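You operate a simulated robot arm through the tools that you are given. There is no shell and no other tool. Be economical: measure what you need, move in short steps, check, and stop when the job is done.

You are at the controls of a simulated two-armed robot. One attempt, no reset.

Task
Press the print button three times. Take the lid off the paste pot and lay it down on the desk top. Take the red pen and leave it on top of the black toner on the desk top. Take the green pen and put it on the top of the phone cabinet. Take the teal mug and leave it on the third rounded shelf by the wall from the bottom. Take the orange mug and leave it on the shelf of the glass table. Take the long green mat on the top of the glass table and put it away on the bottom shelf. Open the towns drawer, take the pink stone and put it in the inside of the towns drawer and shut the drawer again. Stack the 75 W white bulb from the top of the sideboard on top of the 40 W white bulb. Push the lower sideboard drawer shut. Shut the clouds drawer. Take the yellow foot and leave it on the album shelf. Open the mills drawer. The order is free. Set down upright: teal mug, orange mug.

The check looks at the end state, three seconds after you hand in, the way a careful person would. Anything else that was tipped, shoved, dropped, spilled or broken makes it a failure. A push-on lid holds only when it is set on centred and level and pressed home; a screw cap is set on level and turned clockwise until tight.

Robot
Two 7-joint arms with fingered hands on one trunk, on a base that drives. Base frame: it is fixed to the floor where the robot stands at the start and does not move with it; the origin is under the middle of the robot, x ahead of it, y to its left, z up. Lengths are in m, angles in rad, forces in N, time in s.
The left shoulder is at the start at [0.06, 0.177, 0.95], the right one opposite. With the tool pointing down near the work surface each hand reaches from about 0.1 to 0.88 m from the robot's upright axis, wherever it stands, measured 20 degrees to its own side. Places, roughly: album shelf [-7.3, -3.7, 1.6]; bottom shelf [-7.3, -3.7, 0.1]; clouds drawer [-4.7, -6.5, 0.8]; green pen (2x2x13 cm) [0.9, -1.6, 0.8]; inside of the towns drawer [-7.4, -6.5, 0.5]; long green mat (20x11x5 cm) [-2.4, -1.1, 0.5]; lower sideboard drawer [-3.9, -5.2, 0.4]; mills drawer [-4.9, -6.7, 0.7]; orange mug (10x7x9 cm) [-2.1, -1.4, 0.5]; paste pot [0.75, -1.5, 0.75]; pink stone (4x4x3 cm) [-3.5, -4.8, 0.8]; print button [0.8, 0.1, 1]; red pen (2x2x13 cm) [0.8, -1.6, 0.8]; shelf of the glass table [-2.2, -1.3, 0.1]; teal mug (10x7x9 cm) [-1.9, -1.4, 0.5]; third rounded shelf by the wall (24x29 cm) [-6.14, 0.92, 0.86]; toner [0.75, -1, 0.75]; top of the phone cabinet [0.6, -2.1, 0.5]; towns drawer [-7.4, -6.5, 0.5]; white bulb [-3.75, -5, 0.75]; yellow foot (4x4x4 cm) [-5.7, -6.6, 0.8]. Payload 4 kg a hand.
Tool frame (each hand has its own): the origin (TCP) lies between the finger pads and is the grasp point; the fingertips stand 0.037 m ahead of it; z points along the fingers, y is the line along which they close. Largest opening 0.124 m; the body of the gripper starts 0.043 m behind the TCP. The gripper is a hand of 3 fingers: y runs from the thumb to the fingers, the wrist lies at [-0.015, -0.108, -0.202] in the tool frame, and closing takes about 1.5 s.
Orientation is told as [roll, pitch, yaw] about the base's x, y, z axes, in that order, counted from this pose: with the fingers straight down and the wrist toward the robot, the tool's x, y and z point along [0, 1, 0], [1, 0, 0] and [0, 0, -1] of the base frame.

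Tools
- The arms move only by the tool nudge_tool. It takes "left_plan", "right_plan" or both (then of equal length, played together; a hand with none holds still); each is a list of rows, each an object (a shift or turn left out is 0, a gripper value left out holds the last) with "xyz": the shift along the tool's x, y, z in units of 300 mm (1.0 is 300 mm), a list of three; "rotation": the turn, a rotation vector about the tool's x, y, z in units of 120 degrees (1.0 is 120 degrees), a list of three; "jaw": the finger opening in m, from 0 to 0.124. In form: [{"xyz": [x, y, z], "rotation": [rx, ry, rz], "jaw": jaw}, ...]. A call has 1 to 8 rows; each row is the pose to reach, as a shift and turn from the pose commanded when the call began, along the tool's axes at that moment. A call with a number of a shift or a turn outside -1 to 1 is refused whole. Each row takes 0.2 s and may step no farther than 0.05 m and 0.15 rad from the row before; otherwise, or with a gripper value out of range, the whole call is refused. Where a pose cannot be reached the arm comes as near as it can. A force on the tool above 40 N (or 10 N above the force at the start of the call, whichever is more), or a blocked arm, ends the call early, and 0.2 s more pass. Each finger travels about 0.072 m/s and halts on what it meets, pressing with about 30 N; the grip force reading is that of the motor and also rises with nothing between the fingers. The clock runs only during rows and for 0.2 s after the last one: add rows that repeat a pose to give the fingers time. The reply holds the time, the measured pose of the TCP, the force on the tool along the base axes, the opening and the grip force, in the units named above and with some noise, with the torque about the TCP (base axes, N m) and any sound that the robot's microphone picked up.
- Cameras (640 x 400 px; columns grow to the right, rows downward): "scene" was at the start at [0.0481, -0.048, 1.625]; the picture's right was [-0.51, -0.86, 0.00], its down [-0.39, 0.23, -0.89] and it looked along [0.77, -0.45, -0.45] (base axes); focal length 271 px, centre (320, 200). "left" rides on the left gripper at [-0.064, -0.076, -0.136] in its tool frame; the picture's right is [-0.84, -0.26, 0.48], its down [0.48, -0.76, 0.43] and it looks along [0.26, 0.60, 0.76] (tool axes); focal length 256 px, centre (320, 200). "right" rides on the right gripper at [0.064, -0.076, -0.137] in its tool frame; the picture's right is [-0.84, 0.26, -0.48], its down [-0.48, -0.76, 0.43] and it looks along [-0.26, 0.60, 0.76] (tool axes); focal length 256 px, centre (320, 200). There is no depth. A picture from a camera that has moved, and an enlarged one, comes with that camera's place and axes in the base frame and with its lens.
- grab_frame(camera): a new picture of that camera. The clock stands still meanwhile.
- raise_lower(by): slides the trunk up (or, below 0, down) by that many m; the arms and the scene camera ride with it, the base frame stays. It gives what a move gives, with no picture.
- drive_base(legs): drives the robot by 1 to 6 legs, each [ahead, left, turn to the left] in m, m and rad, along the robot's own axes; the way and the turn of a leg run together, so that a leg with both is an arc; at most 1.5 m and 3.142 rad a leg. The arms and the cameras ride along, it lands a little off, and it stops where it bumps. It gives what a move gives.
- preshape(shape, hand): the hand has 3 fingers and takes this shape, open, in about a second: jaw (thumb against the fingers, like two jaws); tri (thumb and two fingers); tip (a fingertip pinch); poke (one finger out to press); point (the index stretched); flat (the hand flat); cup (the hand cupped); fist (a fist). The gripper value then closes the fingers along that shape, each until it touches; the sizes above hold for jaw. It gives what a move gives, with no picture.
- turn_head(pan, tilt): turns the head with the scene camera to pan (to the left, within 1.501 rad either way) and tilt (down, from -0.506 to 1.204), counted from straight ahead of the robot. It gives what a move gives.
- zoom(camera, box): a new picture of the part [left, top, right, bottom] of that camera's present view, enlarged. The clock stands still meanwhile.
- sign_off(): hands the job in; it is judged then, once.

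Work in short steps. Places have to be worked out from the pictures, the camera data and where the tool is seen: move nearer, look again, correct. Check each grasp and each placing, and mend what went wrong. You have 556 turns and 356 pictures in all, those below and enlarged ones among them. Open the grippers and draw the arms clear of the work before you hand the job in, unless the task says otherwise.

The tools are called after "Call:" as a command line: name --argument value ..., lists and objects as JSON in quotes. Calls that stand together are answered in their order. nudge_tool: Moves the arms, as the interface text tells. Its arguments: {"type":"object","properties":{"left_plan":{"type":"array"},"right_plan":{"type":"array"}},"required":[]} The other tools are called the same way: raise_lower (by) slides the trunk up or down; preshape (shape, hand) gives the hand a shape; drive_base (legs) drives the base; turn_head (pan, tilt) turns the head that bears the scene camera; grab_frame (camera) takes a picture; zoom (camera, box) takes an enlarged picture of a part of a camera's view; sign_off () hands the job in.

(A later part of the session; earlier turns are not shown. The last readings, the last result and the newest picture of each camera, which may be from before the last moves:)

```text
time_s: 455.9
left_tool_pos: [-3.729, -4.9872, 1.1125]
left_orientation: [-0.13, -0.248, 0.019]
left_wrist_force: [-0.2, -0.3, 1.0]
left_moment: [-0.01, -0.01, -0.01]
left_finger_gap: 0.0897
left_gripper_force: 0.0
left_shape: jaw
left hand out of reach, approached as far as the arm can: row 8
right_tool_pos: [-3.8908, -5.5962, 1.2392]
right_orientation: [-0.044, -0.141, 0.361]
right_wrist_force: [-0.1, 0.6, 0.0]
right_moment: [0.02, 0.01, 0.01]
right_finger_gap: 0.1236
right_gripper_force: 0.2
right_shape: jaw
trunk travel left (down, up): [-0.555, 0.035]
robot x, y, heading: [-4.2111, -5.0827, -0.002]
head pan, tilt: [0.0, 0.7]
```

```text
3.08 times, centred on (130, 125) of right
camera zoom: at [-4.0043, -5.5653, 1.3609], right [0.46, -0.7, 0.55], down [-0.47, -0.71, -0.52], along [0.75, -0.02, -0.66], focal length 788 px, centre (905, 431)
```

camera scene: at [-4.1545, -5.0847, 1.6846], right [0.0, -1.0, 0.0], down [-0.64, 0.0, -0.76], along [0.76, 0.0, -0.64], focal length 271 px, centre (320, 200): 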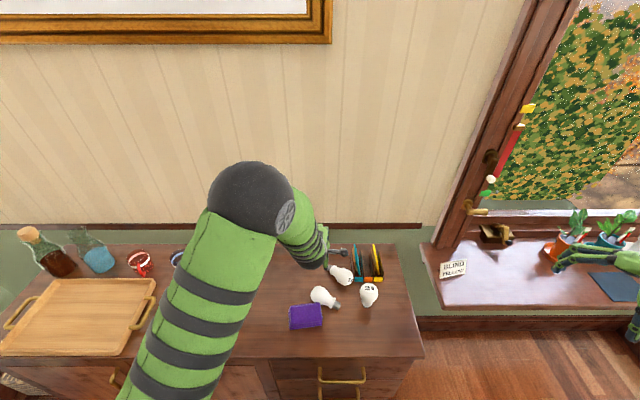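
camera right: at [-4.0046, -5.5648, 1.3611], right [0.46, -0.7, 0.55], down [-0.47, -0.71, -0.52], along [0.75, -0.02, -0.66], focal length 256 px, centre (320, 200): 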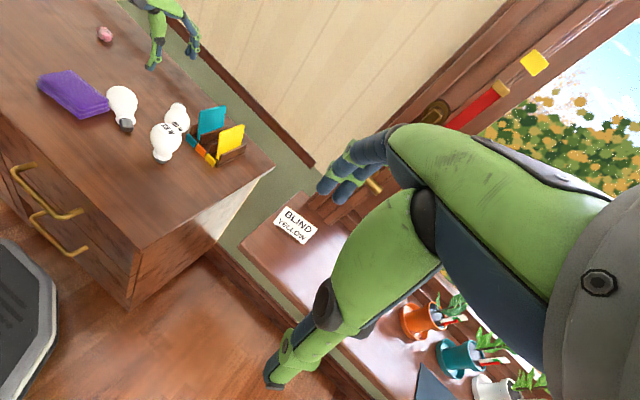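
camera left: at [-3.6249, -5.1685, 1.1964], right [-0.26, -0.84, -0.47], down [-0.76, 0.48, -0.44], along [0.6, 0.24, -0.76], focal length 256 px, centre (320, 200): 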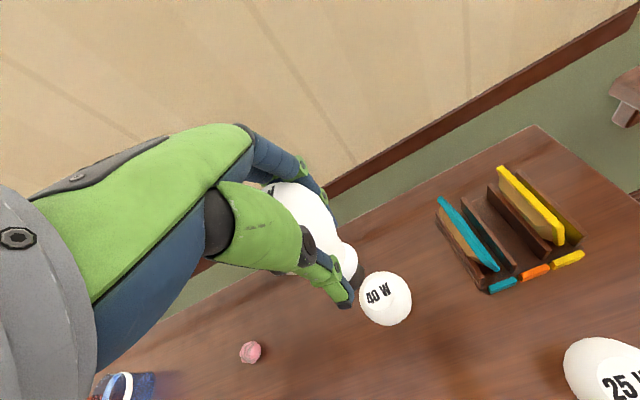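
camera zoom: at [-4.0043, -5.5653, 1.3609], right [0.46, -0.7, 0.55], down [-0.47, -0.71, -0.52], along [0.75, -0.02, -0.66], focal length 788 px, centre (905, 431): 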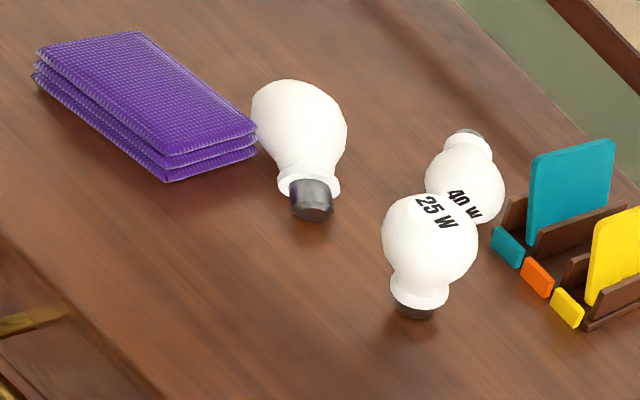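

Both bulbs lie on the sideboard intact. Recovery plan: grip the 40 W's neck from above with the left hand, turn it upright into a side grip and stand it; then do likewise with the 75 W using the right hand. First level the left hand and yaw it to match the 40 W.

Call:
nudge_tool --left_plan '[{"xyz": [0, 0, -0.05], "rotation": [0.04, 0.02, 0], "jaw": 0.07}, {"xyz": [0, 0, -0.1], "rotation": [0.08, 0.04, 0]}, {"xyz": [0, 0, -0.1], "rotation": [0.119, 0.062, 0]}]'

Call:
nudge_tool --left_plan '[{"xyz": [-0.1, 0.1, 0], "rotation": [0, 0, 0.06]}, {"xyz": [-0.2, 0.2, 0], "rotation": [0, 0, 0.12]}, {"xyz": [-0.3, 0.3, 0], "rotation": [0, 0, 0.18]}, {"xyz": [-0.4, 0.4, 0], "rotation": [0, 0, 0.24]}, {"xyz": [-0.48, 0.5, 0], "rotation": [0, 0, 0.3]}, {"xyz": [-0.55, 0.58, 0.05], "rotation": [0, 0, 0.345]}]'

Call:
grab_frame --camera "left"

```text
time_s: 456.7
left_tool_pos: [-3.7366, -4.9827, 1.1412]
left_orientation: [-0.002, 0.002, 0.004]
left_wrist_force: [0.0, 0.8, -0.3]
left_moment: [0.02, -0.02, -0.02]
left_finger_gap: 0.0706
left_gripper_force: 0.0
left_shape: jaw
right_tool_pos: [-3.89, -5.5953, 1.2395]
right_orientation: [-0.043, -0.141, 0.361]
right_wrist_force: [-0.2, -0.3, 0.7]
right_moment: [-0.01, -0.01, 0.0]
right_finger_gap: 0.1238
right_gripper_force: 0.0
right_shape: jaw
trunk travel left (down, up): [-0.555, 0.035]
robot x, y, heading: [-4.2073, -5.0823, 0.001]
head pan, tilt: [0.0, 0.7]
```

```text
time_s: 458.1
left_tool_pos: [-3.5612, -5.1475, 1.125]
left_orientation: [-0.001, -0.001, -0.721]
left_wrist_force: [0.3, -0.1, 0.3]
left_moment: [0.0, 0.0, 0.0]
left_finger_gap: 0.0705
left_gripper_force: 0.1
left_shape: jaw
right_tool_pos: [-3.8905, -5.5955, 1.2396]
right_orientation: [-0.042, -0.14, 0.36]
right_wrist_force: [-0.3, 0.5, -0.8]
right_moment: [-0.01, 0.04, 0.03]
right_finger_gap: 0.1239
right_gripper_force: 0.0
right_shape: jaw
trunk travel left (down, up): [-0.555, 0.035]
robot x, y, heading: [-4.2064, -5.0832, -0.005]
head pan, tilt: [0.0, 0.7]
```

```text
135 pictures are left
camera left: at [-3.6608, -5.1446, 1.2619], right [-0.75, -0.46, -0.48], down [-0.25, 0.86, -0.44], along [0.62, -0.2, -0.76], focal length 256 px, centre (320, 200)
```

left: 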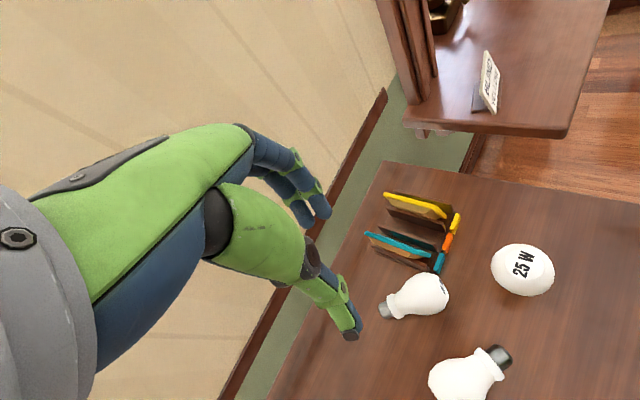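

Consistent. Descend onto the 40 W's neck with a narrow opening.

Call:
nudge_tool --left_plan '[{"xyz": [0.003, 0.037, 0.15], "jaw": 0.058}, {"xyz": [0.003, 0.037, 0.31]}, {"xyz": [0.003, 0.037, 0.47]}, {"xyz": [0.003, 0.037, 0.63]}, {"xyz": [0.003, 0.037, 0.77]}, {"xyz": [0.003, 0.037, 0.88]}, {"xyz": [0.003, 0.037, 0.97]}]'

Call:
zoom --camera "left" --box '[240, 180, 480, 380]'

```text
time_s: 459.7
left_tool_pos: [-3.5528, -5.1558, 0.8367]
left_orientation: [0.0, -0.003, -0.721]
left_wrist_force: [-0.6, 0.3, 7.5]
left_moment: [0.02, 0.01, 0.01]
left_finger_gap: 0.0595
left_gripper_force: 0.1
left_shape: jaw
right_tool_pos: [-3.892, -5.596, 1.2408]
right_orientation: [-0.042, -0.143, 0.361]
right_wrist_force: [0.4, -0.9, -0.6]
right_moment: [0.01, 0.02, 0.04]
right_finger_gap: 0.1241
right_gripper_force: 0.0
right_shape: jaw
trunk travel left (down, up): [-0.555, 0.035]
robot x, y, heading: [-4.2082, -5.0867, -0.002]
head pan, tilt: [0.0, 0.7]
```

```text
2.00 times, centred on (360, 280) of left
camera zoom: at [-3.6527, -5.1523, 0.9741], right [-0.74, -0.46, -0.48], down [-0.25, 0.86, -0.44], along [0.62, -0.2, -0.76], focal length 512 px, centre (240, 40)
```

zoom: 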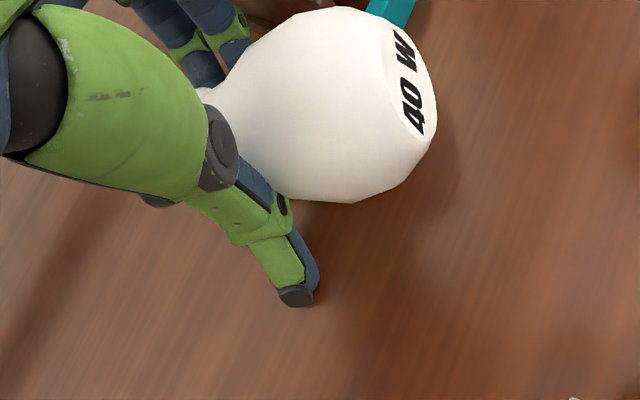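

Fingertips touch the surface (z ≈ 0.80). Lift 6 mm and close on the neck.

Call:
nudge_tool --left_plan '[{"xyz": [0.01, 0, -0.025]}, {"xyz": [0.01, 0, -0.025], "jaw": 0.04}, {"xyz": [0.01, 0, -0.025], "jaw": 0.02}, {"xyz": [0.01, 0, -0.025], "jaw": 0.0}, {"xyz": [0.01, 0, -0.025]}, {"xyz": [0.01, 0, -0.025]}]'

Call:
zoom --camera "left" --box '[240, 180, 480, 380]'

```text
time_s: 461.1
left_tool_pos: [-3.5518, -5.1526, 0.843]
left_orientation: [0.001, 0.0, -0.721]
left_wrist_force: [-1.2, 2.0, 0.9]
left_moment: [0.0, 0.07, -0.08]
left_finger_gap: 0.0402
left_gripper_force: 18.0
left_shape: jaw
right_tool_pos: [-3.8912, -5.5957, 1.2392]
right_orientation: [-0.042, -0.144, 0.362]
right_wrist_force: [-0.1, 0.1, -0.4]
right_moment: [-0.01, 0.03, -0.01]
right_finger_gap: 0.1238
right_gripper_force: 0.1
right_shape: jaw
trunk travel left (down, up): [-0.555, 0.035]
robot x, y, heading: [-4.2112, -5.0837, -0.006]
head pan, tilt: [0.0, 0.7]
```

```text
2.00 times, centred on (360, 280) of left
camera zoom: at [-3.651, -5.1498, 0.98], right [-0.75, -0.46, -0.48], down [-0.25, 0.86, -0.44], along [0.62, -0.2, -0.76], focal length 512 px, centre (240, 40)
```

zoom: 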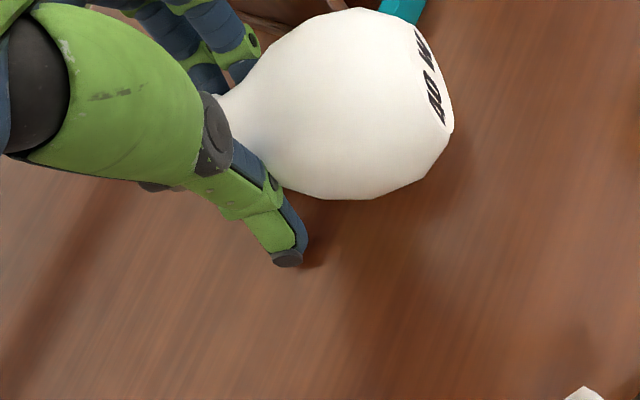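

Gripped. Lift and check its attitude.

Call:
nudge_tool --left_plan '[{"xyz": [0, 0, -0.1]}, {"xyz": [0, 0, -0.25]}, {"xyz": [0, 0, -0.4]}, {"xyz": [0, 0, -0.55]}, {"xyz": [0, 0, -0.65]}]'

Call:
zoom --camera "left" --box '[240, 180, 480, 380]'

Call:
zoom --camera "right" --box '[80, 0, 240, 100]'

```text
time_s: 462.3
left_tool_pos: [-3.5509, -5.152, 1.0391]
left_orientation: [-0.001, -0.003, -0.721]
left_wrist_force: [0.3, 0.9, -0.6]
left_moment: [0.0, 0.03, 0.01]
left_finger_gap: 0.0395
left_gripper_force: 18.1
left_shape: jaw
right_tool_pos: [-3.8917, -5.5962, 1.2398]
right_orientation: [-0.041, -0.143, 0.359]
right_wrist_force: [-0.1, 0.2, 0.3]
right_moment: [0.02, 0.01, -0.02]
right_finger_gap: 0.1239
right_gripper_force: 0.1
right_shape: jaw
trunk travel left (down, up): [-0.555, 0.035]
robot x, y, heading: [-4.21, -5.0844, -0.002]
head pan, tilt: [0.0, 0.7]
```

```text
2.00 times, centred on (360, 280) of left
camera zoom: at [-3.6507, -5.15, 1.1754], right [-0.74, -0.46, -0.48], down [-0.25, 0.86, -0.44], along [0.62, -0.2, -0.76], focal length 512 px, centre (240, 40)
```

zoom: 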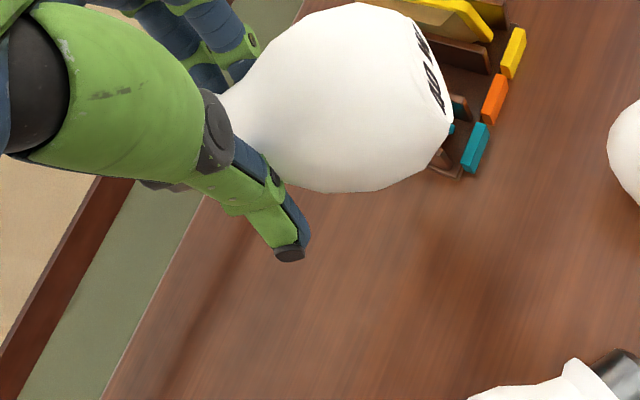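

```text
4.00 times, centred on (160, 50) of right
camera zoom: at [-4.0048, -5.5648, 1.3611], right [0.46, -0.7, 0.55], down [-0.47, -0.71, -0.52], along [0.75, -0.02, -0.66], focal length 1024 px, centre (960, 800)
```

zoom: 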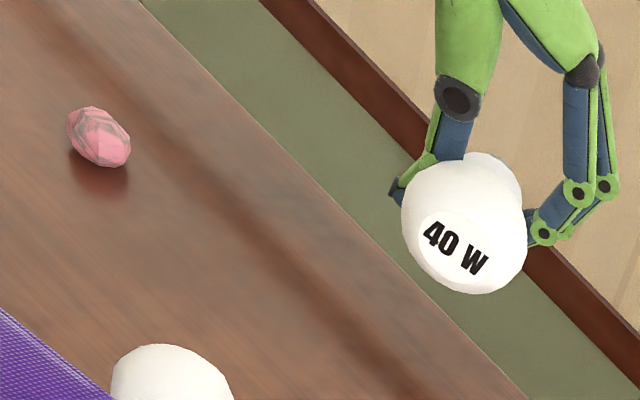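

Firm. Swing it left to a free spot while yawing +50°, then roll it upright.

Call:
nudge_tool --left_plan '[{"xyz": [0.05, -0.1, -0.03], "rotation": [0, 0, -0.07]}, {"xyz": [0.11, -0.2, -0.03], "rotation": [0, 0, -0.14]}, {"xyz": [0.165, -0.3, -0.03], "rotation": [0, 0, -0.21]}, {"xyz": [0.22, -0.4, -0.03], "rotation": [0, 0, -0.28]}, {"xyz": [0.275, -0.5, -0.03], "rotation": [0, 0, -0.35]}, {"xyz": [0.329, -0.595, -0.033], "rotation": [0, 0, -0.42]}]'

Call:
nudge_tool --left_plan '[{"rotation": [0, -0.07, 0]}, {"rotation": [0, -0.14, 0]}, {"rotation": [0, -0.21, 0]}, {"rotation": [0, -0.28, 0]}, {"rotation": [0, -0.35, 0]}, {"rotation": [0, -0.42, 0]}, {"rotation": [0, -0.49, 0]}, {"rotation": [0, -0.56, 0]}]'

Call:
grab_frame --camera "scene"

Call:
grab_frame --camera "right"

```text
time_s: 463.7
left_tool_pos: [-3.6205, -4.962, 1.0479]
left_orientation: [-0.001, -0.001, 0.161]
left_wrist_force: [-0.2, 0.8, -1.3]
left_moment: [-0.03, -0.02, 0.03]
left_finger_gap: 0.0389
left_gripper_force: 17.5
left_shape: jaw
right_tool_pos: [-3.8908, -5.5968, 1.2395]
right_orientation: [-0.043, -0.142, 0.361]
right_wrist_force: [-0.9, 0.3, 1.1]
right_moment: [0.01, 0.03, -0.02]
right_finger_gap: 0.1238
right_gripper_force: 0.0
right_shape: jaw
trunk travel left (down, up): [-0.555, 0.035]
robot x, y, heading: [-4.2082, -5.0844, -0.002]
head pan, tilt: [0.0, 0.7]
```

```text
time_s: 465.5
left_tool_pos: [-3.622, -4.9602, 1.048]
left_orientation: [-1.178, -0.002, 0.158]
left_wrist_force: [0.2, -0.1, 0.1]
left_moment: [0.02, 0.03, 0.01]
left_finger_gap: 0.0382
left_gripper_force: 18.1
left_shape: jaw
right_tool_pos: [-3.8904, -5.5967, 1.2403]
right_orientation: [-0.041, -0.143, 0.362]
right_wrist_force: [-0.3, -0.2, -1.8]
right_moment: [-0.04, 0.05, -0.01]
right_finger_gap: 0.124
right_gripper_force: 0.1
right_shape: jaw
trunk travel left (down, up): [-0.555, 0.035]
robot x, y, heading: [-4.2077, -5.0812, -0.002]
head pan, tilt: [0.0, 0.7]
```

```text
130 pictures are left
camera scene: at [-4.1543, -5.083, 1.6847], right [0.0, -1.0, 0.0], down [-0.64, 0.0, -0.76], along [0.76, 0.0, -0.64], focal length 271 px, centre (320, 200)
```

scene: 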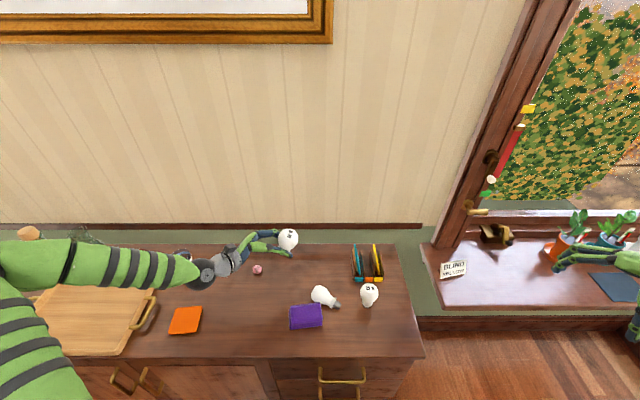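

```text
129 pictures are left
camera right: at [-4.0044, -5.5634, 1.3617], right [0.46, -0.7, 0.55], down [-0.47, -0.71, -0.52], along [0.75, -0.02, -0.66], focal length 256 px, centre (320, 200)
```

right: 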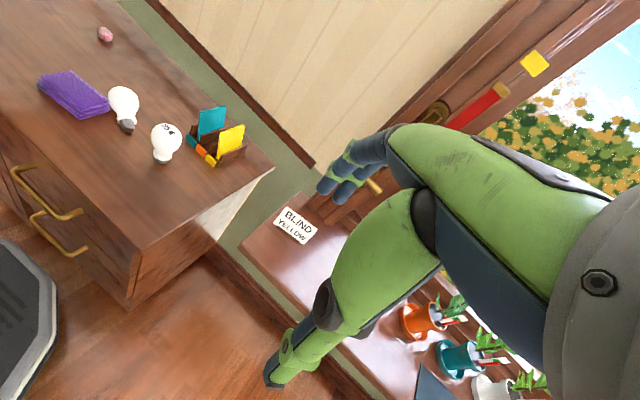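

The side grip works. Zoom to judge its verticality.

Call:
zoom --camera "scene" --box '[250, 215, 320, 285]'

Call:
zoom --camera "left" --box '[220, 140, 460, 360]'

```text
5.71 times, centred on (285, 250) of scene
camera zoom: at [-4.1543, -5.083, 1.6847], right [0.0, -1.0, 0.0], down [-0.64, 0.0, -0.76], along [0.76, 0.0, -0.64], focal length 1548 px, centre (520, -86)
```

zoom: 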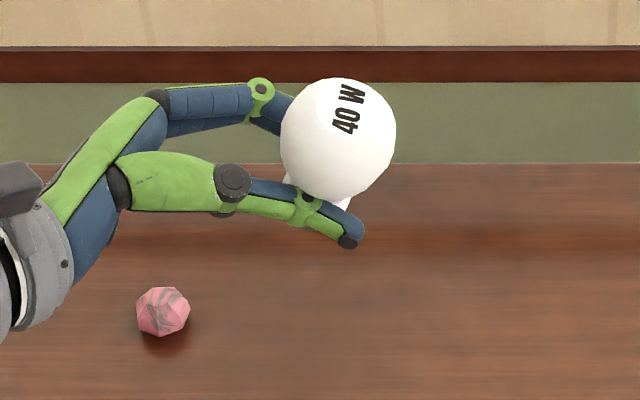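

```text
1.82 times, centred on (340, 250) of left
camera zoom: at [-3.7129, -4.8711, 1.1597], right [-0.13, -0.8, 0.59], down [-0.72, -0.33, -0.61], along [0.69, -0.5, -0.53], focal length 465 px, centre (284, 109)
```

zoom: 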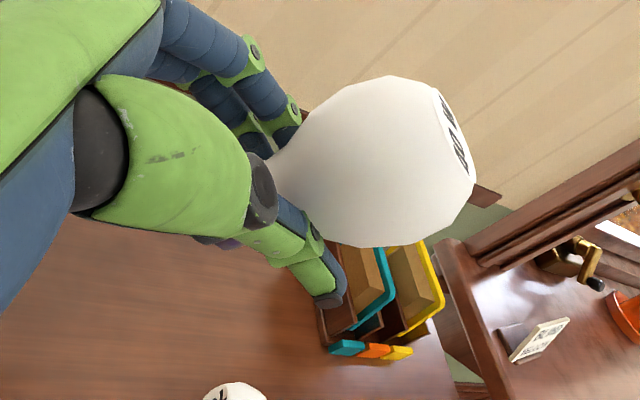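

It seems to lean ~9° right and ~9° toward me. Turn the right hand's camera toward it for a second view before trimming.

Call:
nudge_tool --right_plan '[{"rotation": [0, 0, -0.07]}, {"rotation": [0, 0, -0.14]}, {"rotation": [0, 0, -0.21]}, {"rotation": [0, 0, -0.28]}]' --left_plan '[{"rotation": [0, -0.035, -0.035]}, {"rotation": [0, -0.07, -0.07]}, {"rotation": [0, -0.07, -0.07]}, {"rotation": [0, -0.07, -0.07]}]'

Call:
grab_frame --camera "right"

Call:
zoom --camera "scene" --box '[250, 215, 320, 285]'

```text
time_s: 466.5
left_tool_pos: [-3.6203, -4.9603, 1.0474]
left_orientation: [-1.319, 0.139, 0.206]
left_wrist_force: [-0.4, -0.5, -0.8]
left_moment: [0.03, 0.0, 0.0]
left_finger_gap: 0.0381
left_gripper_force: 17.7
left_shape: jaw
right_tool_pos: [-3.8899, -5.5965, 1.2382]
right_orientation: [-0.114, -0.096, 0.953]
right_wrist_force: [-0.4, -0.4, -0.2]
right_moment: [0.0, -0.05, 0.0]
right_finger_gap: 0.1241
right_gripper_force: 0.0
right_shape: jaw
trunk travel left (down, up): [-0.555, 0.035]
robot x, y, heading: [-4.2065, -5.0827, -0.006]
head pan, tilt: [0.0, 0.7]
```

```text
126 pictures are left
camera right: at [-4.0069, -5.6226, 1.3601], right [0.75, -0.29, 0.6], down [0.01, -0.89, -0.45], along [0.66, 0.34, -0.67], focal length 256 px, centre (320, 200)
```

right: 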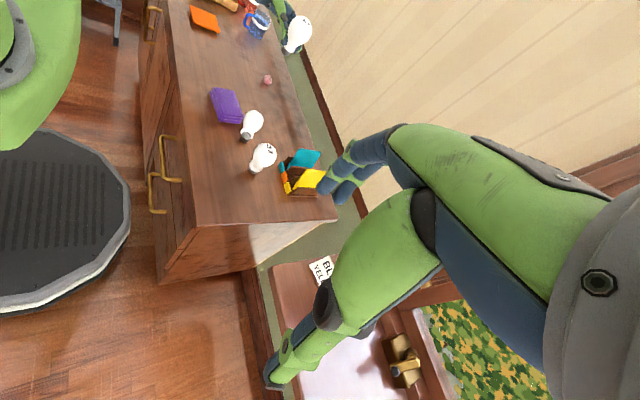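

```text
5.71 times, centred on (285, 250) of scene
camera zoom: at [-4.1541, -5.0847, 1.6846], right [0.0, -1.0, 0.0], down [-0.64, 0.0, -0.76], along [0.76, 0.0, -0.64], focal length 1548 px, centre (520, -86)
```

zoom: 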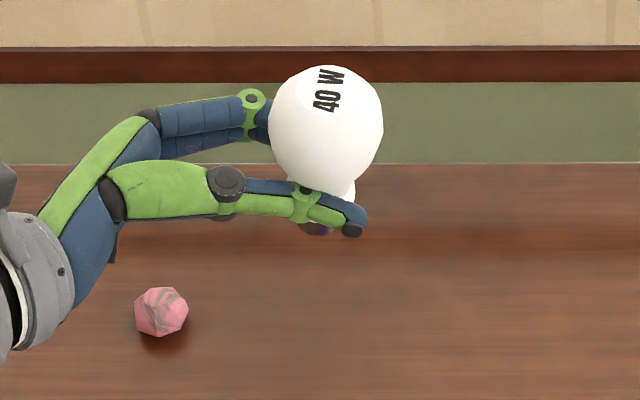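

Call:
zoom --camera "right" --box '[230, 0, 350, 100]'

```text
4.00 times, centred on (290, 50) of right
camera zoom: at [-4.0069, -5.6226, 1.3601], right [0.75, -0.29, 0.6], down [0.01, -0.89, -0.45], along [0.66, 0.34, -0.67], focal length 1024 px, centre (440, 800)
```

zoom: 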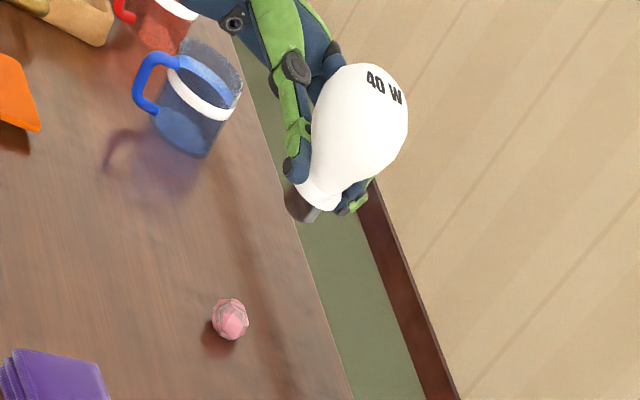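

Remaining lean is small: trim roll a bit more, then lower toward the surface.

Call:
nudge_tool --left_plan '[{"rotation": [0, -0.048, 0.015]}, {"xyz": [0.1, 0, 0.015], "rotation": [0, -0.048, 0.015]}, {"xyz": [0.22, 0, 0.035], "rotation": [0, -0.048, 0.015]}, {"xyz": [0.34, 0, 0.055], "rotation": [0, -0.048, 0.015]}]'

Call:
zoom --camera "scene" --box '[250, 225, 330, 305]'

Call:
zoom --camera "right" --box '[210, 0, 330, 100]'

```text
time_s: 467.5
left_tool_pos: [-3.6347, -4.9538, 0.9448]
left_orientation: [-1.42, 0.109, 0.201]
left_wrist_force: [-0.4, -0.1, -0.2]
left_moment: [0.02, 0.03, 0.01]
left_finger_gap: 0.0385
left_gripper_force: 17.8
left_shape: jaw
right_tool_pos: [-3.8906, -5.596, 1.2396]
right_orientation: [-0.114, -0.098, 0.95]
right_wrist_force: [0.0, -0.5, -1.2]
right_moment: [0.03, 0.01, -0.03]
right_finger_gap: 0.124
right_gripper_force: 0.0
right_shape: jaw
trunk travel left (down, up): [-0.555, 0.035]
robot x, y, heading: [-4.2094, -5.0835, -0.002]
head pan, tilt: [0.0, 0.7]
```

```text
5.00 times, centred on (290, 265) of scene
camera zoom: at [-4.1543, -5.0842, 1.6847], right [0.0, -1.0, 0.0], down [-0.64, 0.0, -0.76], along [0.76, 0.0, -0.64], focal length 1354 px, centre (470, -125)
```

zoom: 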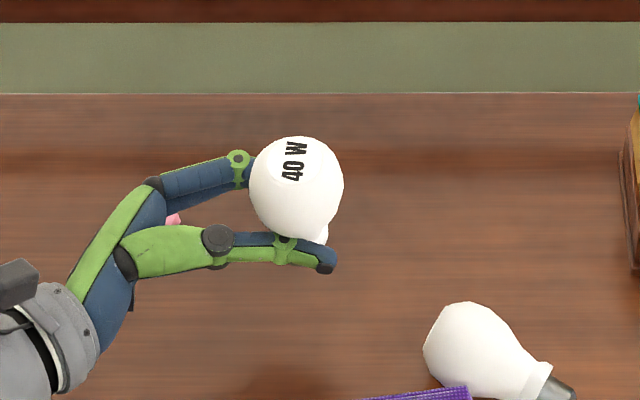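

```text
4.00 times, centred on (270, 50) of right
camera zoom: at [-4.0071, -5.622, 1.3604], right [0.75, -0.29, 0.6], down [0.01, -0.89, -0.45], along [0.66, 0.34, -0.67], focal length 1024 px, centre (520, 800)
```

zoom: 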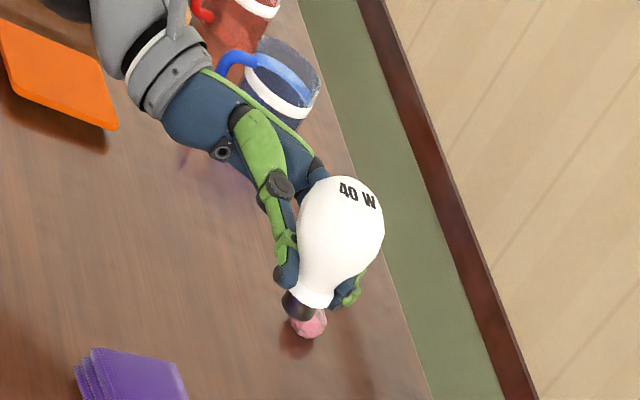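

Upright in both views. Lower gently to contact.

Call:
nudge_tool --left_plan '[{"xyz": [0.1, 0.015, 0.005]}, {"xyz": [0.2, 0.03, 0.01]}, {"xyz": [0.25, 0.037, 0.012]}, {"xyz": [0.28, 0.041, 0.014]}, {"xyz": [0.3, 0.044, 0.015]}, {"xyz": [0.32, 0.047, 0.016]}, {"xyz": [0.34, 0.05, 0.017]}]'

Call:
zoom --camera "scene" --box '[240, 235, 340, 325]'

Call:
zoom --camera "right" --box '[200, 10, 320, 110]'

```text
time_s: 469.1
left_tool_pos: [-3.6353, -4.942, 0.8439]
left_orientation: [-1.417, 0.108, 0.199]
left_wrist_force: [-0.6, 0.8, -0.6]
left_moment: [0.03, 0.0, 0.02]
left_finger_gap: 0.0383
left_gripper_force: 17.9
left_shape: jaw
right_tool_pos: [-3.8913, -5.5964, 1.2395]
right_orientation: [-0.111, -0.096, 0.951]
right_wrist_force: [-0.5, 0.2, 0.8]
right_moment: [-0.01, -0.03, -0.04]
right_finger_gap: 0.1239
right_gripper_force: 0.1
right_shape: jaw
trunk travel left (down, up): [-0.555, 0.035]
robot x, y, heading: [-4.2062, -5.0836, 0.0]
head pan, tilt: [0.0, 0.7]
```

```text
4.44 times, centred on (290, 280) of scene
camera zoom: at [-4.1544, -5.0846, 1.6847], right [0.0, -1.0, 0.0], down [-0.64, 0.0, -0.76], along [0.76, 0.0, -0.64], focal length 1204 px, centre (453, -156)
```

zoom: 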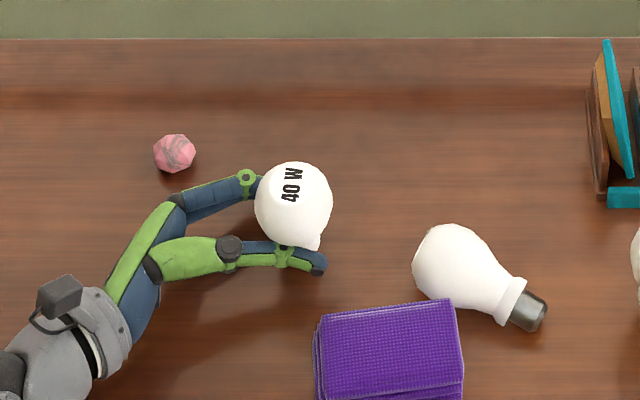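

```text
4.00 times, centred on (260, 60) of right
camera zoom: at [-4.0071, -5.6223, 1.3601], right [0.75, -0.29, 0.6], down [0.01, -0.89, -0.45], along [0.66, 0.34, -0.67], focal length 1024 px, centre (560, 760)
```

zoom: 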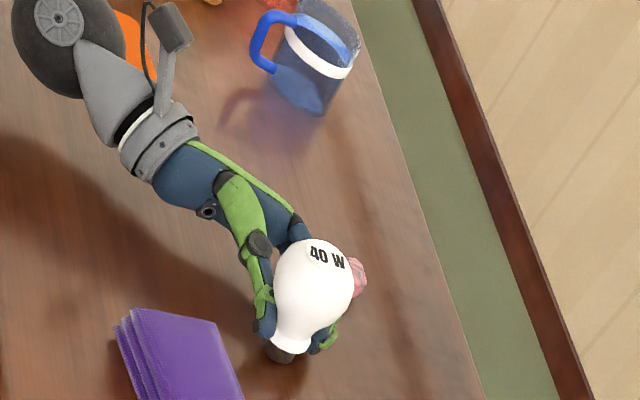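

Not touching yet; continue in fine steps.

Call:
nudge_tool --left_plan '[{"xyz": [0.015, 0.002, 0.001]}, {"xyz": [0.03, 0.004, 0.002]}, {"xyz": [0.045, 0.006, 0.003]}, {"xyz": [0.06, 0.008, 0.004]}]'

Call:
zoom --camera "right" --box '[200, 20, 300, 120]'

```text
time_s: 470.1
left_tool_pos: [-3.6349, -4.9425, 0.8282]
left_orientation: [-1.425, 0.101, 0.198]
left_wrist_force: [-0.9, 2.6, 36.9]
left_moment: [-0.81, -0.6, 0.0]
left_finger_gap: 0.0365
left_gripper_force: 18.3
left_shape: jaw
right_tool_pos: [-3.8931, -5.5971, 1.2407]
right_orientation: [-0.115, -0.097, 0.95]
right_wrist_force: [-0.7, 0.2, -0.2]
right_moment: [0.01, 0.04, -0.02]
right_finger_gap: 0.1239
right_gripper_force: 0.0
right_shape: jaw
trunk travel left (down, up): [-0.555, 0.035]
robot x, y, heading: [-4.2026, -5.0796, -0.008]
head pan, tilt: [0.0, 0.7]
```

```text
4.00 times, centred on (250, 70) of right
camera zoom: at [-4.0094, -5.6225, 1.3607], right [0.75, -0.29, 0.6], down [0.01, -0.89, -0.45], along [0.66, 0.34, -0.67], focal length 1024 px, centre (600, 720)
```

zoom: 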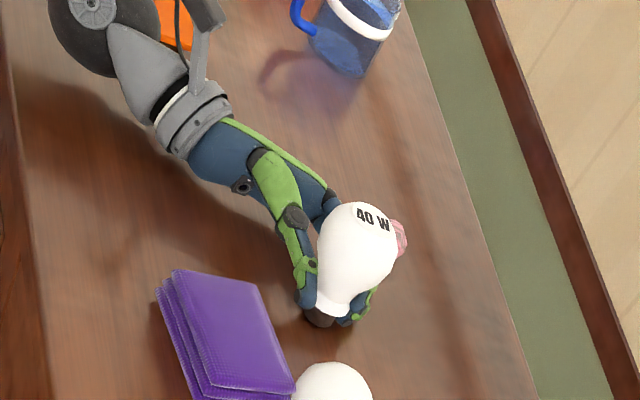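

Firm contact. Ease up ~5 mm to unload, then open slowly.

Call:
nudge_tool --left_plan '[{"xyz": [-0.012, -0.001, 0]}, {"xyz": [-0.02, -0.002, 0]}, {"xyz": [-0.02, -0.002, 0]}]'

Call:
nudge_tool --left_plan '[{"xyz": [0, 0, 0], "jaw": 0.042}, {"xyz": [0, 0, 0], "jaw": 0.048}, {"xyz": [0, 0, 0], "jaw": 0.056}, {"xyz": [0, 0, 0], "jaw": 0.066}, {"xyz": [0, 0, 0], "jaw": 0.08}, {"xyz": [0, 0, 0], "jaw": 0.1}]'

Call:
zoom --camera "scene" --box '[240, 235, 340, 325]'

```text
time_s: 470.9
left_tool_pos: [-3.6356, -4.9432, 0.8307]
left_orientation: [-1.417, 0.107, 0.2]
left_wrist_force: [-0.3, 0.0, 17.5]
left_moment: [-0.4, -0.31, -0.01]
left_finger_gap: 0.0362
left_gripper_force: 17.9
left_shape: jaw
right_tool_pos: [-3.8922, -5.5966, 1.2396]
right_orientation: [-0.115, -0.096, 0.95]
right_wrist_force: [0.4, 0.4, 0.1]
right_moment: [-0.02, -0.02, 0.01]
right_finger_gap: 0.1236
right_gripper_force: 0.2
right_shape: jaw
trunk travel left (down, up): [-0.555, 0.035]
robot x, y, heading: [-4.2087, -5.0843, -0.003]
head pan, tilt: [0.0, 0.7]
```

```text
time_s: 472.3
left_tool_pos: [-3.6344, -4.9433, 0.8312]
left_orientation: [-1.417, 0.108, 0.199]
left_wrist_force: [-0.3, 0.6, 0.6]
left_moment: [0.02, 0.02, -0.03]
left_finger_gap: 0.0999
left_gripper_force: 0.1
left_shape: jaw
right_tool_pos: [-3.8908, -5.5965, 1.2392]
right_orientation: [-0.112, -0.097, 0.952]
right_wrist_force: [-0.2, -0.6, -0.7]
right_moment: [0.03, 0.01, -0.01]
right_finger_gap: 0.1239
right_gripper_force: 0.0
right_shape: jaw
trunk travel left (down, up): [-0.555, 0.035]
robot x, y, heading: [-4.2099, -5.0852, -0.003]
head pan, tilt: [0.0, 0.7]
```

```text
4.44 times, centred on (290, 280) of scene
camera zoom: at [-4.1544, -5.0846, 1.6846], right [0.0, -1.0, 0.0], down [-0.64, 0.0, -0.76], along [0.76, 0.0, -0.64], focal length 1204 px, centre (453, -156)
```

zoom: 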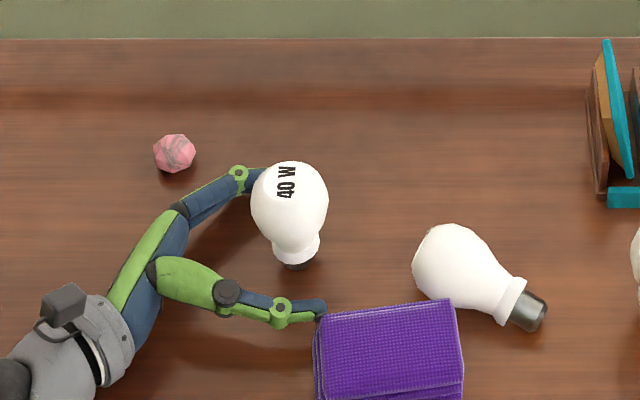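

The 40 W bulb stands upright. Retreat the left hand straight back along its axis, then up.

Call:
nudge_tool --left_plan '[{"xyz": [0, 0, -0.1]}, {"xyz": [0, 0, -0.22]}, {"xyz": [-0.02, 0, -0.36]}, {"xyz": [-0.12, 0, -0.44]}, {"xyz": [-0.26, 0, -0.46]}, {"xyz": [-0.42, 0, -0.46]}, {"xyz": [-0.58, 0, -0.46]}, {"xyz": [-0.74, 0, -0.46]}]'

Call:
zoom --camera "scene" --box '[240, 225, 400, 345]'

```text
time_s: 474.1
left_tool_pos: [-3.6297, -4.8399, 1.0677]
left_orientation: [-1.42, 0.108, 0.201]
left_wrist_force: [-0.4, 0.2, 0.4]
left_moment: [-0.01, -0.01, 0.03]
left_finger_gap: 0.0998
left_gripper_force: 0.0
left_shape: jaw
right_tool_pos: [-3.8903, -5.5981, 1.2397]
right_orientation: [-0.115, -0.095, 0.95]
right_wrist_force: [0.3, -0.7, 0.6]
right_moment: [-0.01, 0.01, 0.03]
right_finger_gap: 0.1239
right_gripper_force: 0.0
right_shape: jaw
trunk travel left (down, up): [-0.555, 0.035]
robot x, y, heading: [-4.2107, -5.0825, -0.003]
head pan, tilt: [0.0, 0.7]
```

```text
3.33 times, centred on (320, 285) of scene
camera zoom: at [-4.1549, -5.0855, 1.6846], right [0.0, -1.0, 0.0], down [-0.64, 0.0, -0.77], along [0.77, 0.0, -0.64], focal length 903 px, centre (320, -83)
```

zoom: 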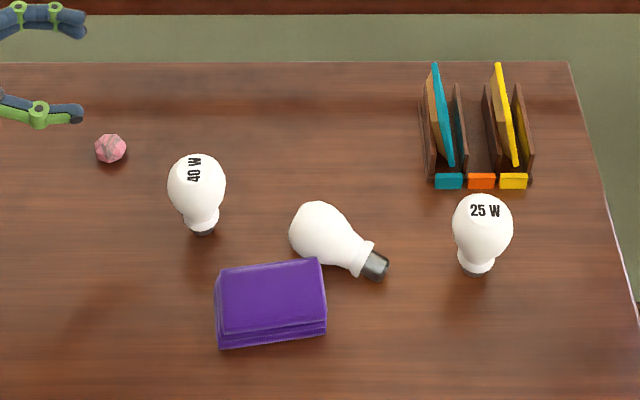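

40 W at (-3.628, -4.960) with top ≈ 0.91. Now bring the right hand over the 75 W's neck at (-3.661, -5.108), yawing to match (-24°).

Call:
nudge_tool --right_plan '[{"rotation": [0.023, 0.027, 0], "jaw": 0.06}, {"rotation": [0.046, 0.054, 0]}]'

Call:
nudge_tool --right_plan '[{"xyz": [0.015, 0.09, 0.03], "rotation": [0, 0, 0.07]}, {"xyz": [0.03, 0.18, 0.06], "rotation": [0, 0, 0.14]}, {"xyz": [0.045, 0.27, 0.09], "rotation": [0, 0, 0.21]}, {"xyz": [0.06, 0.36, 0.12], "rotation": [0, 0, 0.28]}, {"xyz": [0.075, 0.46, 0.15], "rotation": [0, 0, 0.35]}, {"xyz": [0.09, 0.55, 0.18], "rotation": [0, 0, 0.42]}, {"xyz": [0.1, 0.64, 0.2], "rotation": [0, 0, 0.49]}, {"xyz": [0.116, 0.736, 0.233], "rotation": [0, 0, 0.56]}]'

Call:
nudge_tool --right_plan '[{"xyz": [0.12, 0.01, 0.02], "rotation": [0, 0, 0.03]}, {"xyz": [0.25, 0.03, 0.06], "rotation": [0, 0, 0.06]}, {"xyz": [0.38, 0.06, 0.1], "rotation": [0, 0, 0.095]}, {"xyz": [0.51, 0.09, 0.14], "rotation": [0, 0, 0.095]}, {"xyz": [0.64, 0.12, 0.18], "rotation": [0, 0, 0.095]}, {"xyz": [0.78, 0.15, 0.22], "rotation": [0, 0, 0.095]}, {"xyz": [0.91, 0.18, 0.26], "rotation": [0, 0, 0.095]}]'

Call:
grab_frame --camera "right"

Call:
grab_frame --camera "scene"

```text
time_s: 474.7
left_tool_pos: [-3.6297, -4.839, 1.0676]
left_orientation: [-1.418, 0.109, 0.2]
left_wrist_force: [0.0, 0.7, -0.7]
left_moment: [0.04, 0.0, -0.01]
left_finger_gap: 0.0998
left_gripper_force: 0.1
left_shape: jaw
right_tool_pos: [-3.8904, -5.5956, 1.2393]
right_orientation: [0.0, 0.003, 0.945]
right_wrist_force: [0.4, -0.9, 0.4]
right_moment: [0.0, 0.0, -0.03]
right_finger_gap: 0.0604
right_gripper_force: 0.1
right_shape: jaw
trunk travel left (down, up): [-0.555, 0.035]
robot x, y, heading: [-4.2075, -5.0821, -0.002]
head pan, tilt: [0.0, 0.7]
```

```text
time_s: 476.5
left_tool_pos: [-3.6285, -4.8396, 1.0668]
left_orientation: [-1.419, 0.108, 0.199]
left_wrist_force: [0.0, -0.2, 0.0]
left_moment: [0.01, -0.02, -0.04]
left_finger_gap: 0.0997
left_gripper_force: 0.1
left_shape: jaw
right_tool_pos: [-3.791, -5.3971, 1.1682]
right_orientation: [-0.003, 0.0, -0.23]
right_wrist_force: [-0.6, -0.1, -0.2]
right_moment: [-0.01, -0.03, -0.04]
right_finger_gap: 0.0604
right_gripper_force: 0.2
right_shape: jaw
trunk travel left (down, up): [-0.555, 0.035]
robot x, y, heading: [-4.2098, -5.0824, -0.003]
head pan, tilt: [0.0, 0.7]
```

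```text
time_s: 478.1
left_tool_pos: [-3.6285, -4.8389, 1.0673]
left_orientation: [-1.421, 0.109, 0.199]
left_wrist_force: [0.0, -0.8, 0.4]
left_moment: [-0.01, 0.02, -0.02]
left_finger_gap: 0.0999
left_gripper_force: 0.1
left_shape: jaw
right_tool_pos: [-3.6726, -5.1424, 1.0897]
right_orientation: [-0.002, 0.001, -0.434]
right_wrist_force: [-0.9, 3.8, 1.8]
right_moment: [-0.29, -0.07, -0.02]
right_finger_gap: 0.0601
right_gripper_force: 0.1
right_shape: jaw
trunk travel left (down, up): [-0.555, 0.035]
robot x, y, heading: [-4.2093, -5.0801, -0.002]
head pan, tilt: [0.0, 0.7]
```

```text
116 pictures are left
camera right: at [-3.7168, -5.0532, 1.227], right [-0.12, -0.87, 0.48], down [-0.89, -0.12, -0.43], along [0.43, -0.48, -0.76], focal length 256 px, centre (320, 200)
```

right: 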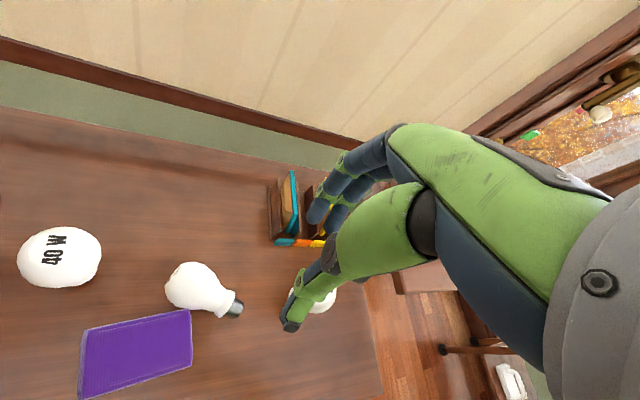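

```text
115 pictures are left
camera scene: at [-4.1539, -5.0815, 1.6848], right [0.0, -1.0, 0.0], down [-0.64, 0.0, -0.76], along [0.76, 0.0, -0.64], focal length 271 px, centre (320, 200)
```

scene: 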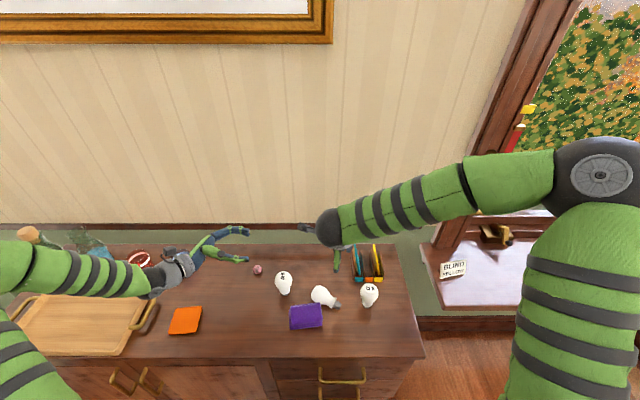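

Aligned with the 75 W. Descend just base-side of the neck to clear the purple pad.

Call:
nudge_tool --right_plan '[{"xyz": [0.08, -0.02, 0.1], "jaw": 0.054}, {"xyz": [0.082, -0.025, 0.25]}, {"xyz": [0.082, -0.025, 0.4]}, {"xyz": [0.082, -0.025, 0.55]}, {"xyz": [0.082, -0.025, 0.68]}, {"xyz": [0.082, -0.025, 0.77]}, {"xyz": [0.082, -0.025, 0.815]}]'

Call:
zoom --camera "right" --box '[140, 180, 380, 380]'

Call:
zoom --camera "scene" --box '[260, 250, 400, 350]'

```text
time_s: 479.7
left_tool_pos: [-3.6283, -4.8383, 1.0676]
left_orientation: [-1.418, 0.11, 0.199]
left_wrist_force: [0.2, -0.1, 0.2]
left_moment: [0.0, 0.0, 0.01]
left_finger_gap: 0.0997
left_gripper_force: 0.0
left_shape: jaw
right_tool_pos: [-3.6725, -5.1177, 0.8476]
right_orientation: [0.0, -0.002, -0.427]
right_wrist_force: [-0.3, 0.7, 0.2]
right_moment: [0.0, -0.02, 0.04]
right_finger_gap: 0.0538
right_gripper_force: 0.1
right_shape: jaw
trunk travel left (down, up): [-0.555, 0.035]
robot x, y, heading: [-4.2065, -5.0834, -0.005]
head pan, tilt: [0.0, 0.7]
```

```text
2.00 times, centred on (260, 280) of right
camera zoom: at [-3.7171, -5.028, 0.9842], right [-0.11, -0.87, 0.48], down [-0.89, -0.12, -0.43], along [0.44, -0.48, -0.76], focal length 512 px, centre (440, 40)
```

zoom: 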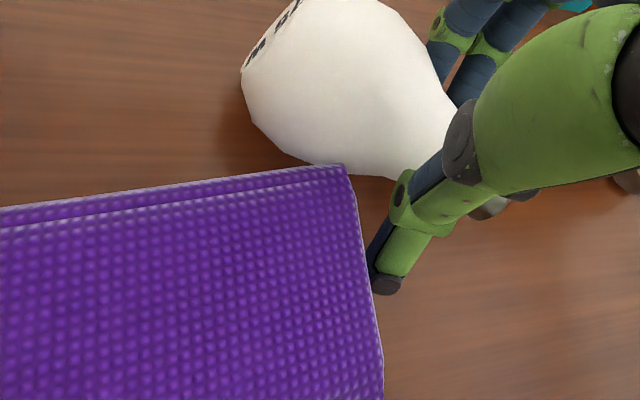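

```text
4.00 times, centred on (330, 300) of scene
camera zoom: at [-4.1542, -5.0844, 1.6847], right [0.0, -1.0, 0.0], down [-0.64, 0.0, -0.76], along [0.76, 0.0, -0.64], focal length 1084 px, centre (280, -200)
```

zoom: 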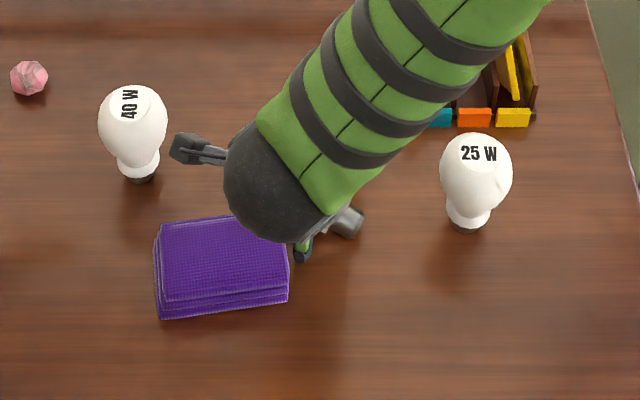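

Positioned without touching the pad. Close and lift.

Call:
nudge_tool --right_plan '[{"xyz": [0, 0, 0], "jaw": 0.035}, {"xyz": [0, 0, 0], "jaw": 0.015}, {"xyz": [0, 0, 0], "jaw": 0.0}, {"xyz": [0, 0, 0]}, {"xyz": [0, 0, -0.08]}, {"xyz": [0, 0, -0.22]}, {"xyz": [0, 0, -0.36]}, {"xyz": [-0.05, 0, -0.5]}]'

Call:
zoom --camera "right" --box '[140, 180, 380, 380]'

```text
time_s: 481.5
left_tool_pos: [-3.6307, -4.8393, 1.069]
left_orientation: [-1.418, 0.107, 0.198]
left_wrist_force: [0.5, 0.2, -0.4]
left_moment: [-0.03, -0.02, -0.02]
left_finger_gap: 0.0998
left_gripper_force: 0.1
left_shape: jaw
right_tool_pos: [-3.68, -5.1323, 0.9946]
right_orientation: [-0.001, 0.002, -0.426]
right_wrist_force: [0.1, -0.6, -0.4]
right_moment: [0.0, 0.01, 0.0]
right_finger_gap: 0.0369
right_gripper_force: 18.3
right_shape: jaw
trunk travel left (down, up): [-0.555, 0.035]
robot x, y, heading: [-4.2088, -5.0831, -0.003]
head pan, tilt: [0.0, 0.7]
```

```text
2.00 times, centred on (260, 280) of right
camera zoom: at [-3.7239, -5.0429, 1.1324], right [-0.11, -0.87, 0.48], down [-0.89, -0.13, -0.43], along [0.44, -0.48, -0.76], focal length 512 px, centre (440, 40)
```

zoom: 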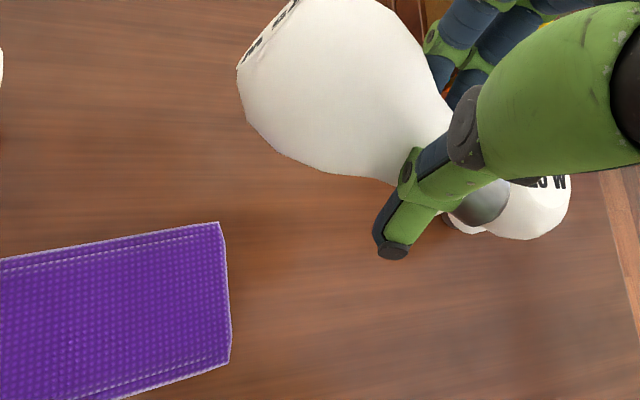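

Held. Raise and roll the right hand +67° so the 75 W comes upright.

Call:
nudge_tool --right_plan '[{"xyz": [-0.02, -0.02, -0.05], "rotation": [0, 0.07, 0]}, {"xyz": [-0.04, -0.04, -0.1], "rotation": [0, 0.14, 0]}, {"xyz": [-0.06, -0.06, -0.15], "rotation": [0, 0.21, 0]}, {"xyz": [-0.08, -0.08, -0.2], "rotation": [0, 0.28, 0]}, {"xyz": [-0.1, -0.1, -0.25], "rotation": [0, 0.35, 0]}, {"xyz": [-0.1, -0.1, -0.3], "rotation": [0, 0.42, 0]}, {"xyz": [-0.1, -0.1, -0.3], "rotation": [0, 0.49, 0]}, {"xyz": [-0.1, -0.1, -0.3], "rotation": [0, 0.57, 0]}]'

Call:
grab_frame --camera "scene"

Call:
grab_frame --camera "left"

```text
refused: row 8 steps farther than a row can; nothing moved
```

```text
111 pictures are left
camera scene: at [-4.1555, -5.0849, 1.6846], right [0.0, -1.0, 0.0], down [-0.64, 0.0, -0.77], along [0.77, 0.0, -0.64], focal length 271 px, centre (320, 200)
```

scene: 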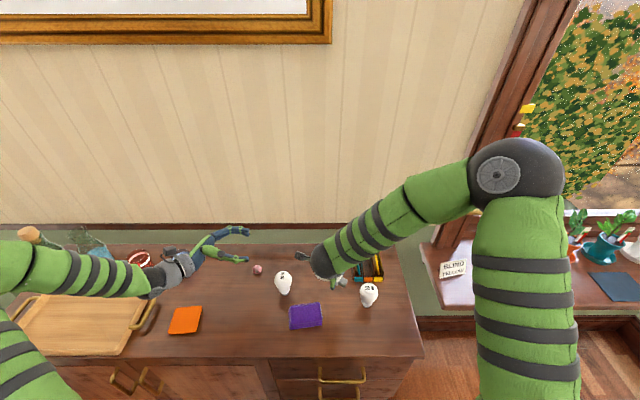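

```text
110 pictures are left
camera left: at [-3.7198, -4.7297, 1.1599], right [-0.05, -0.63, 0.78], down [-0.73, -0.51, -0.46], along [0.68, -0.59, -0.43], focal length 256 px, centre (320, 200)
```

left: 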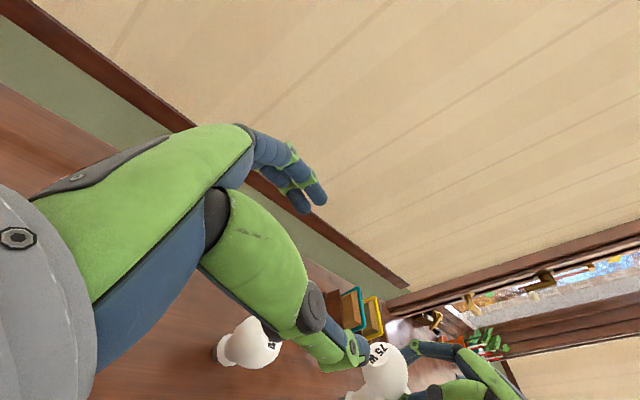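

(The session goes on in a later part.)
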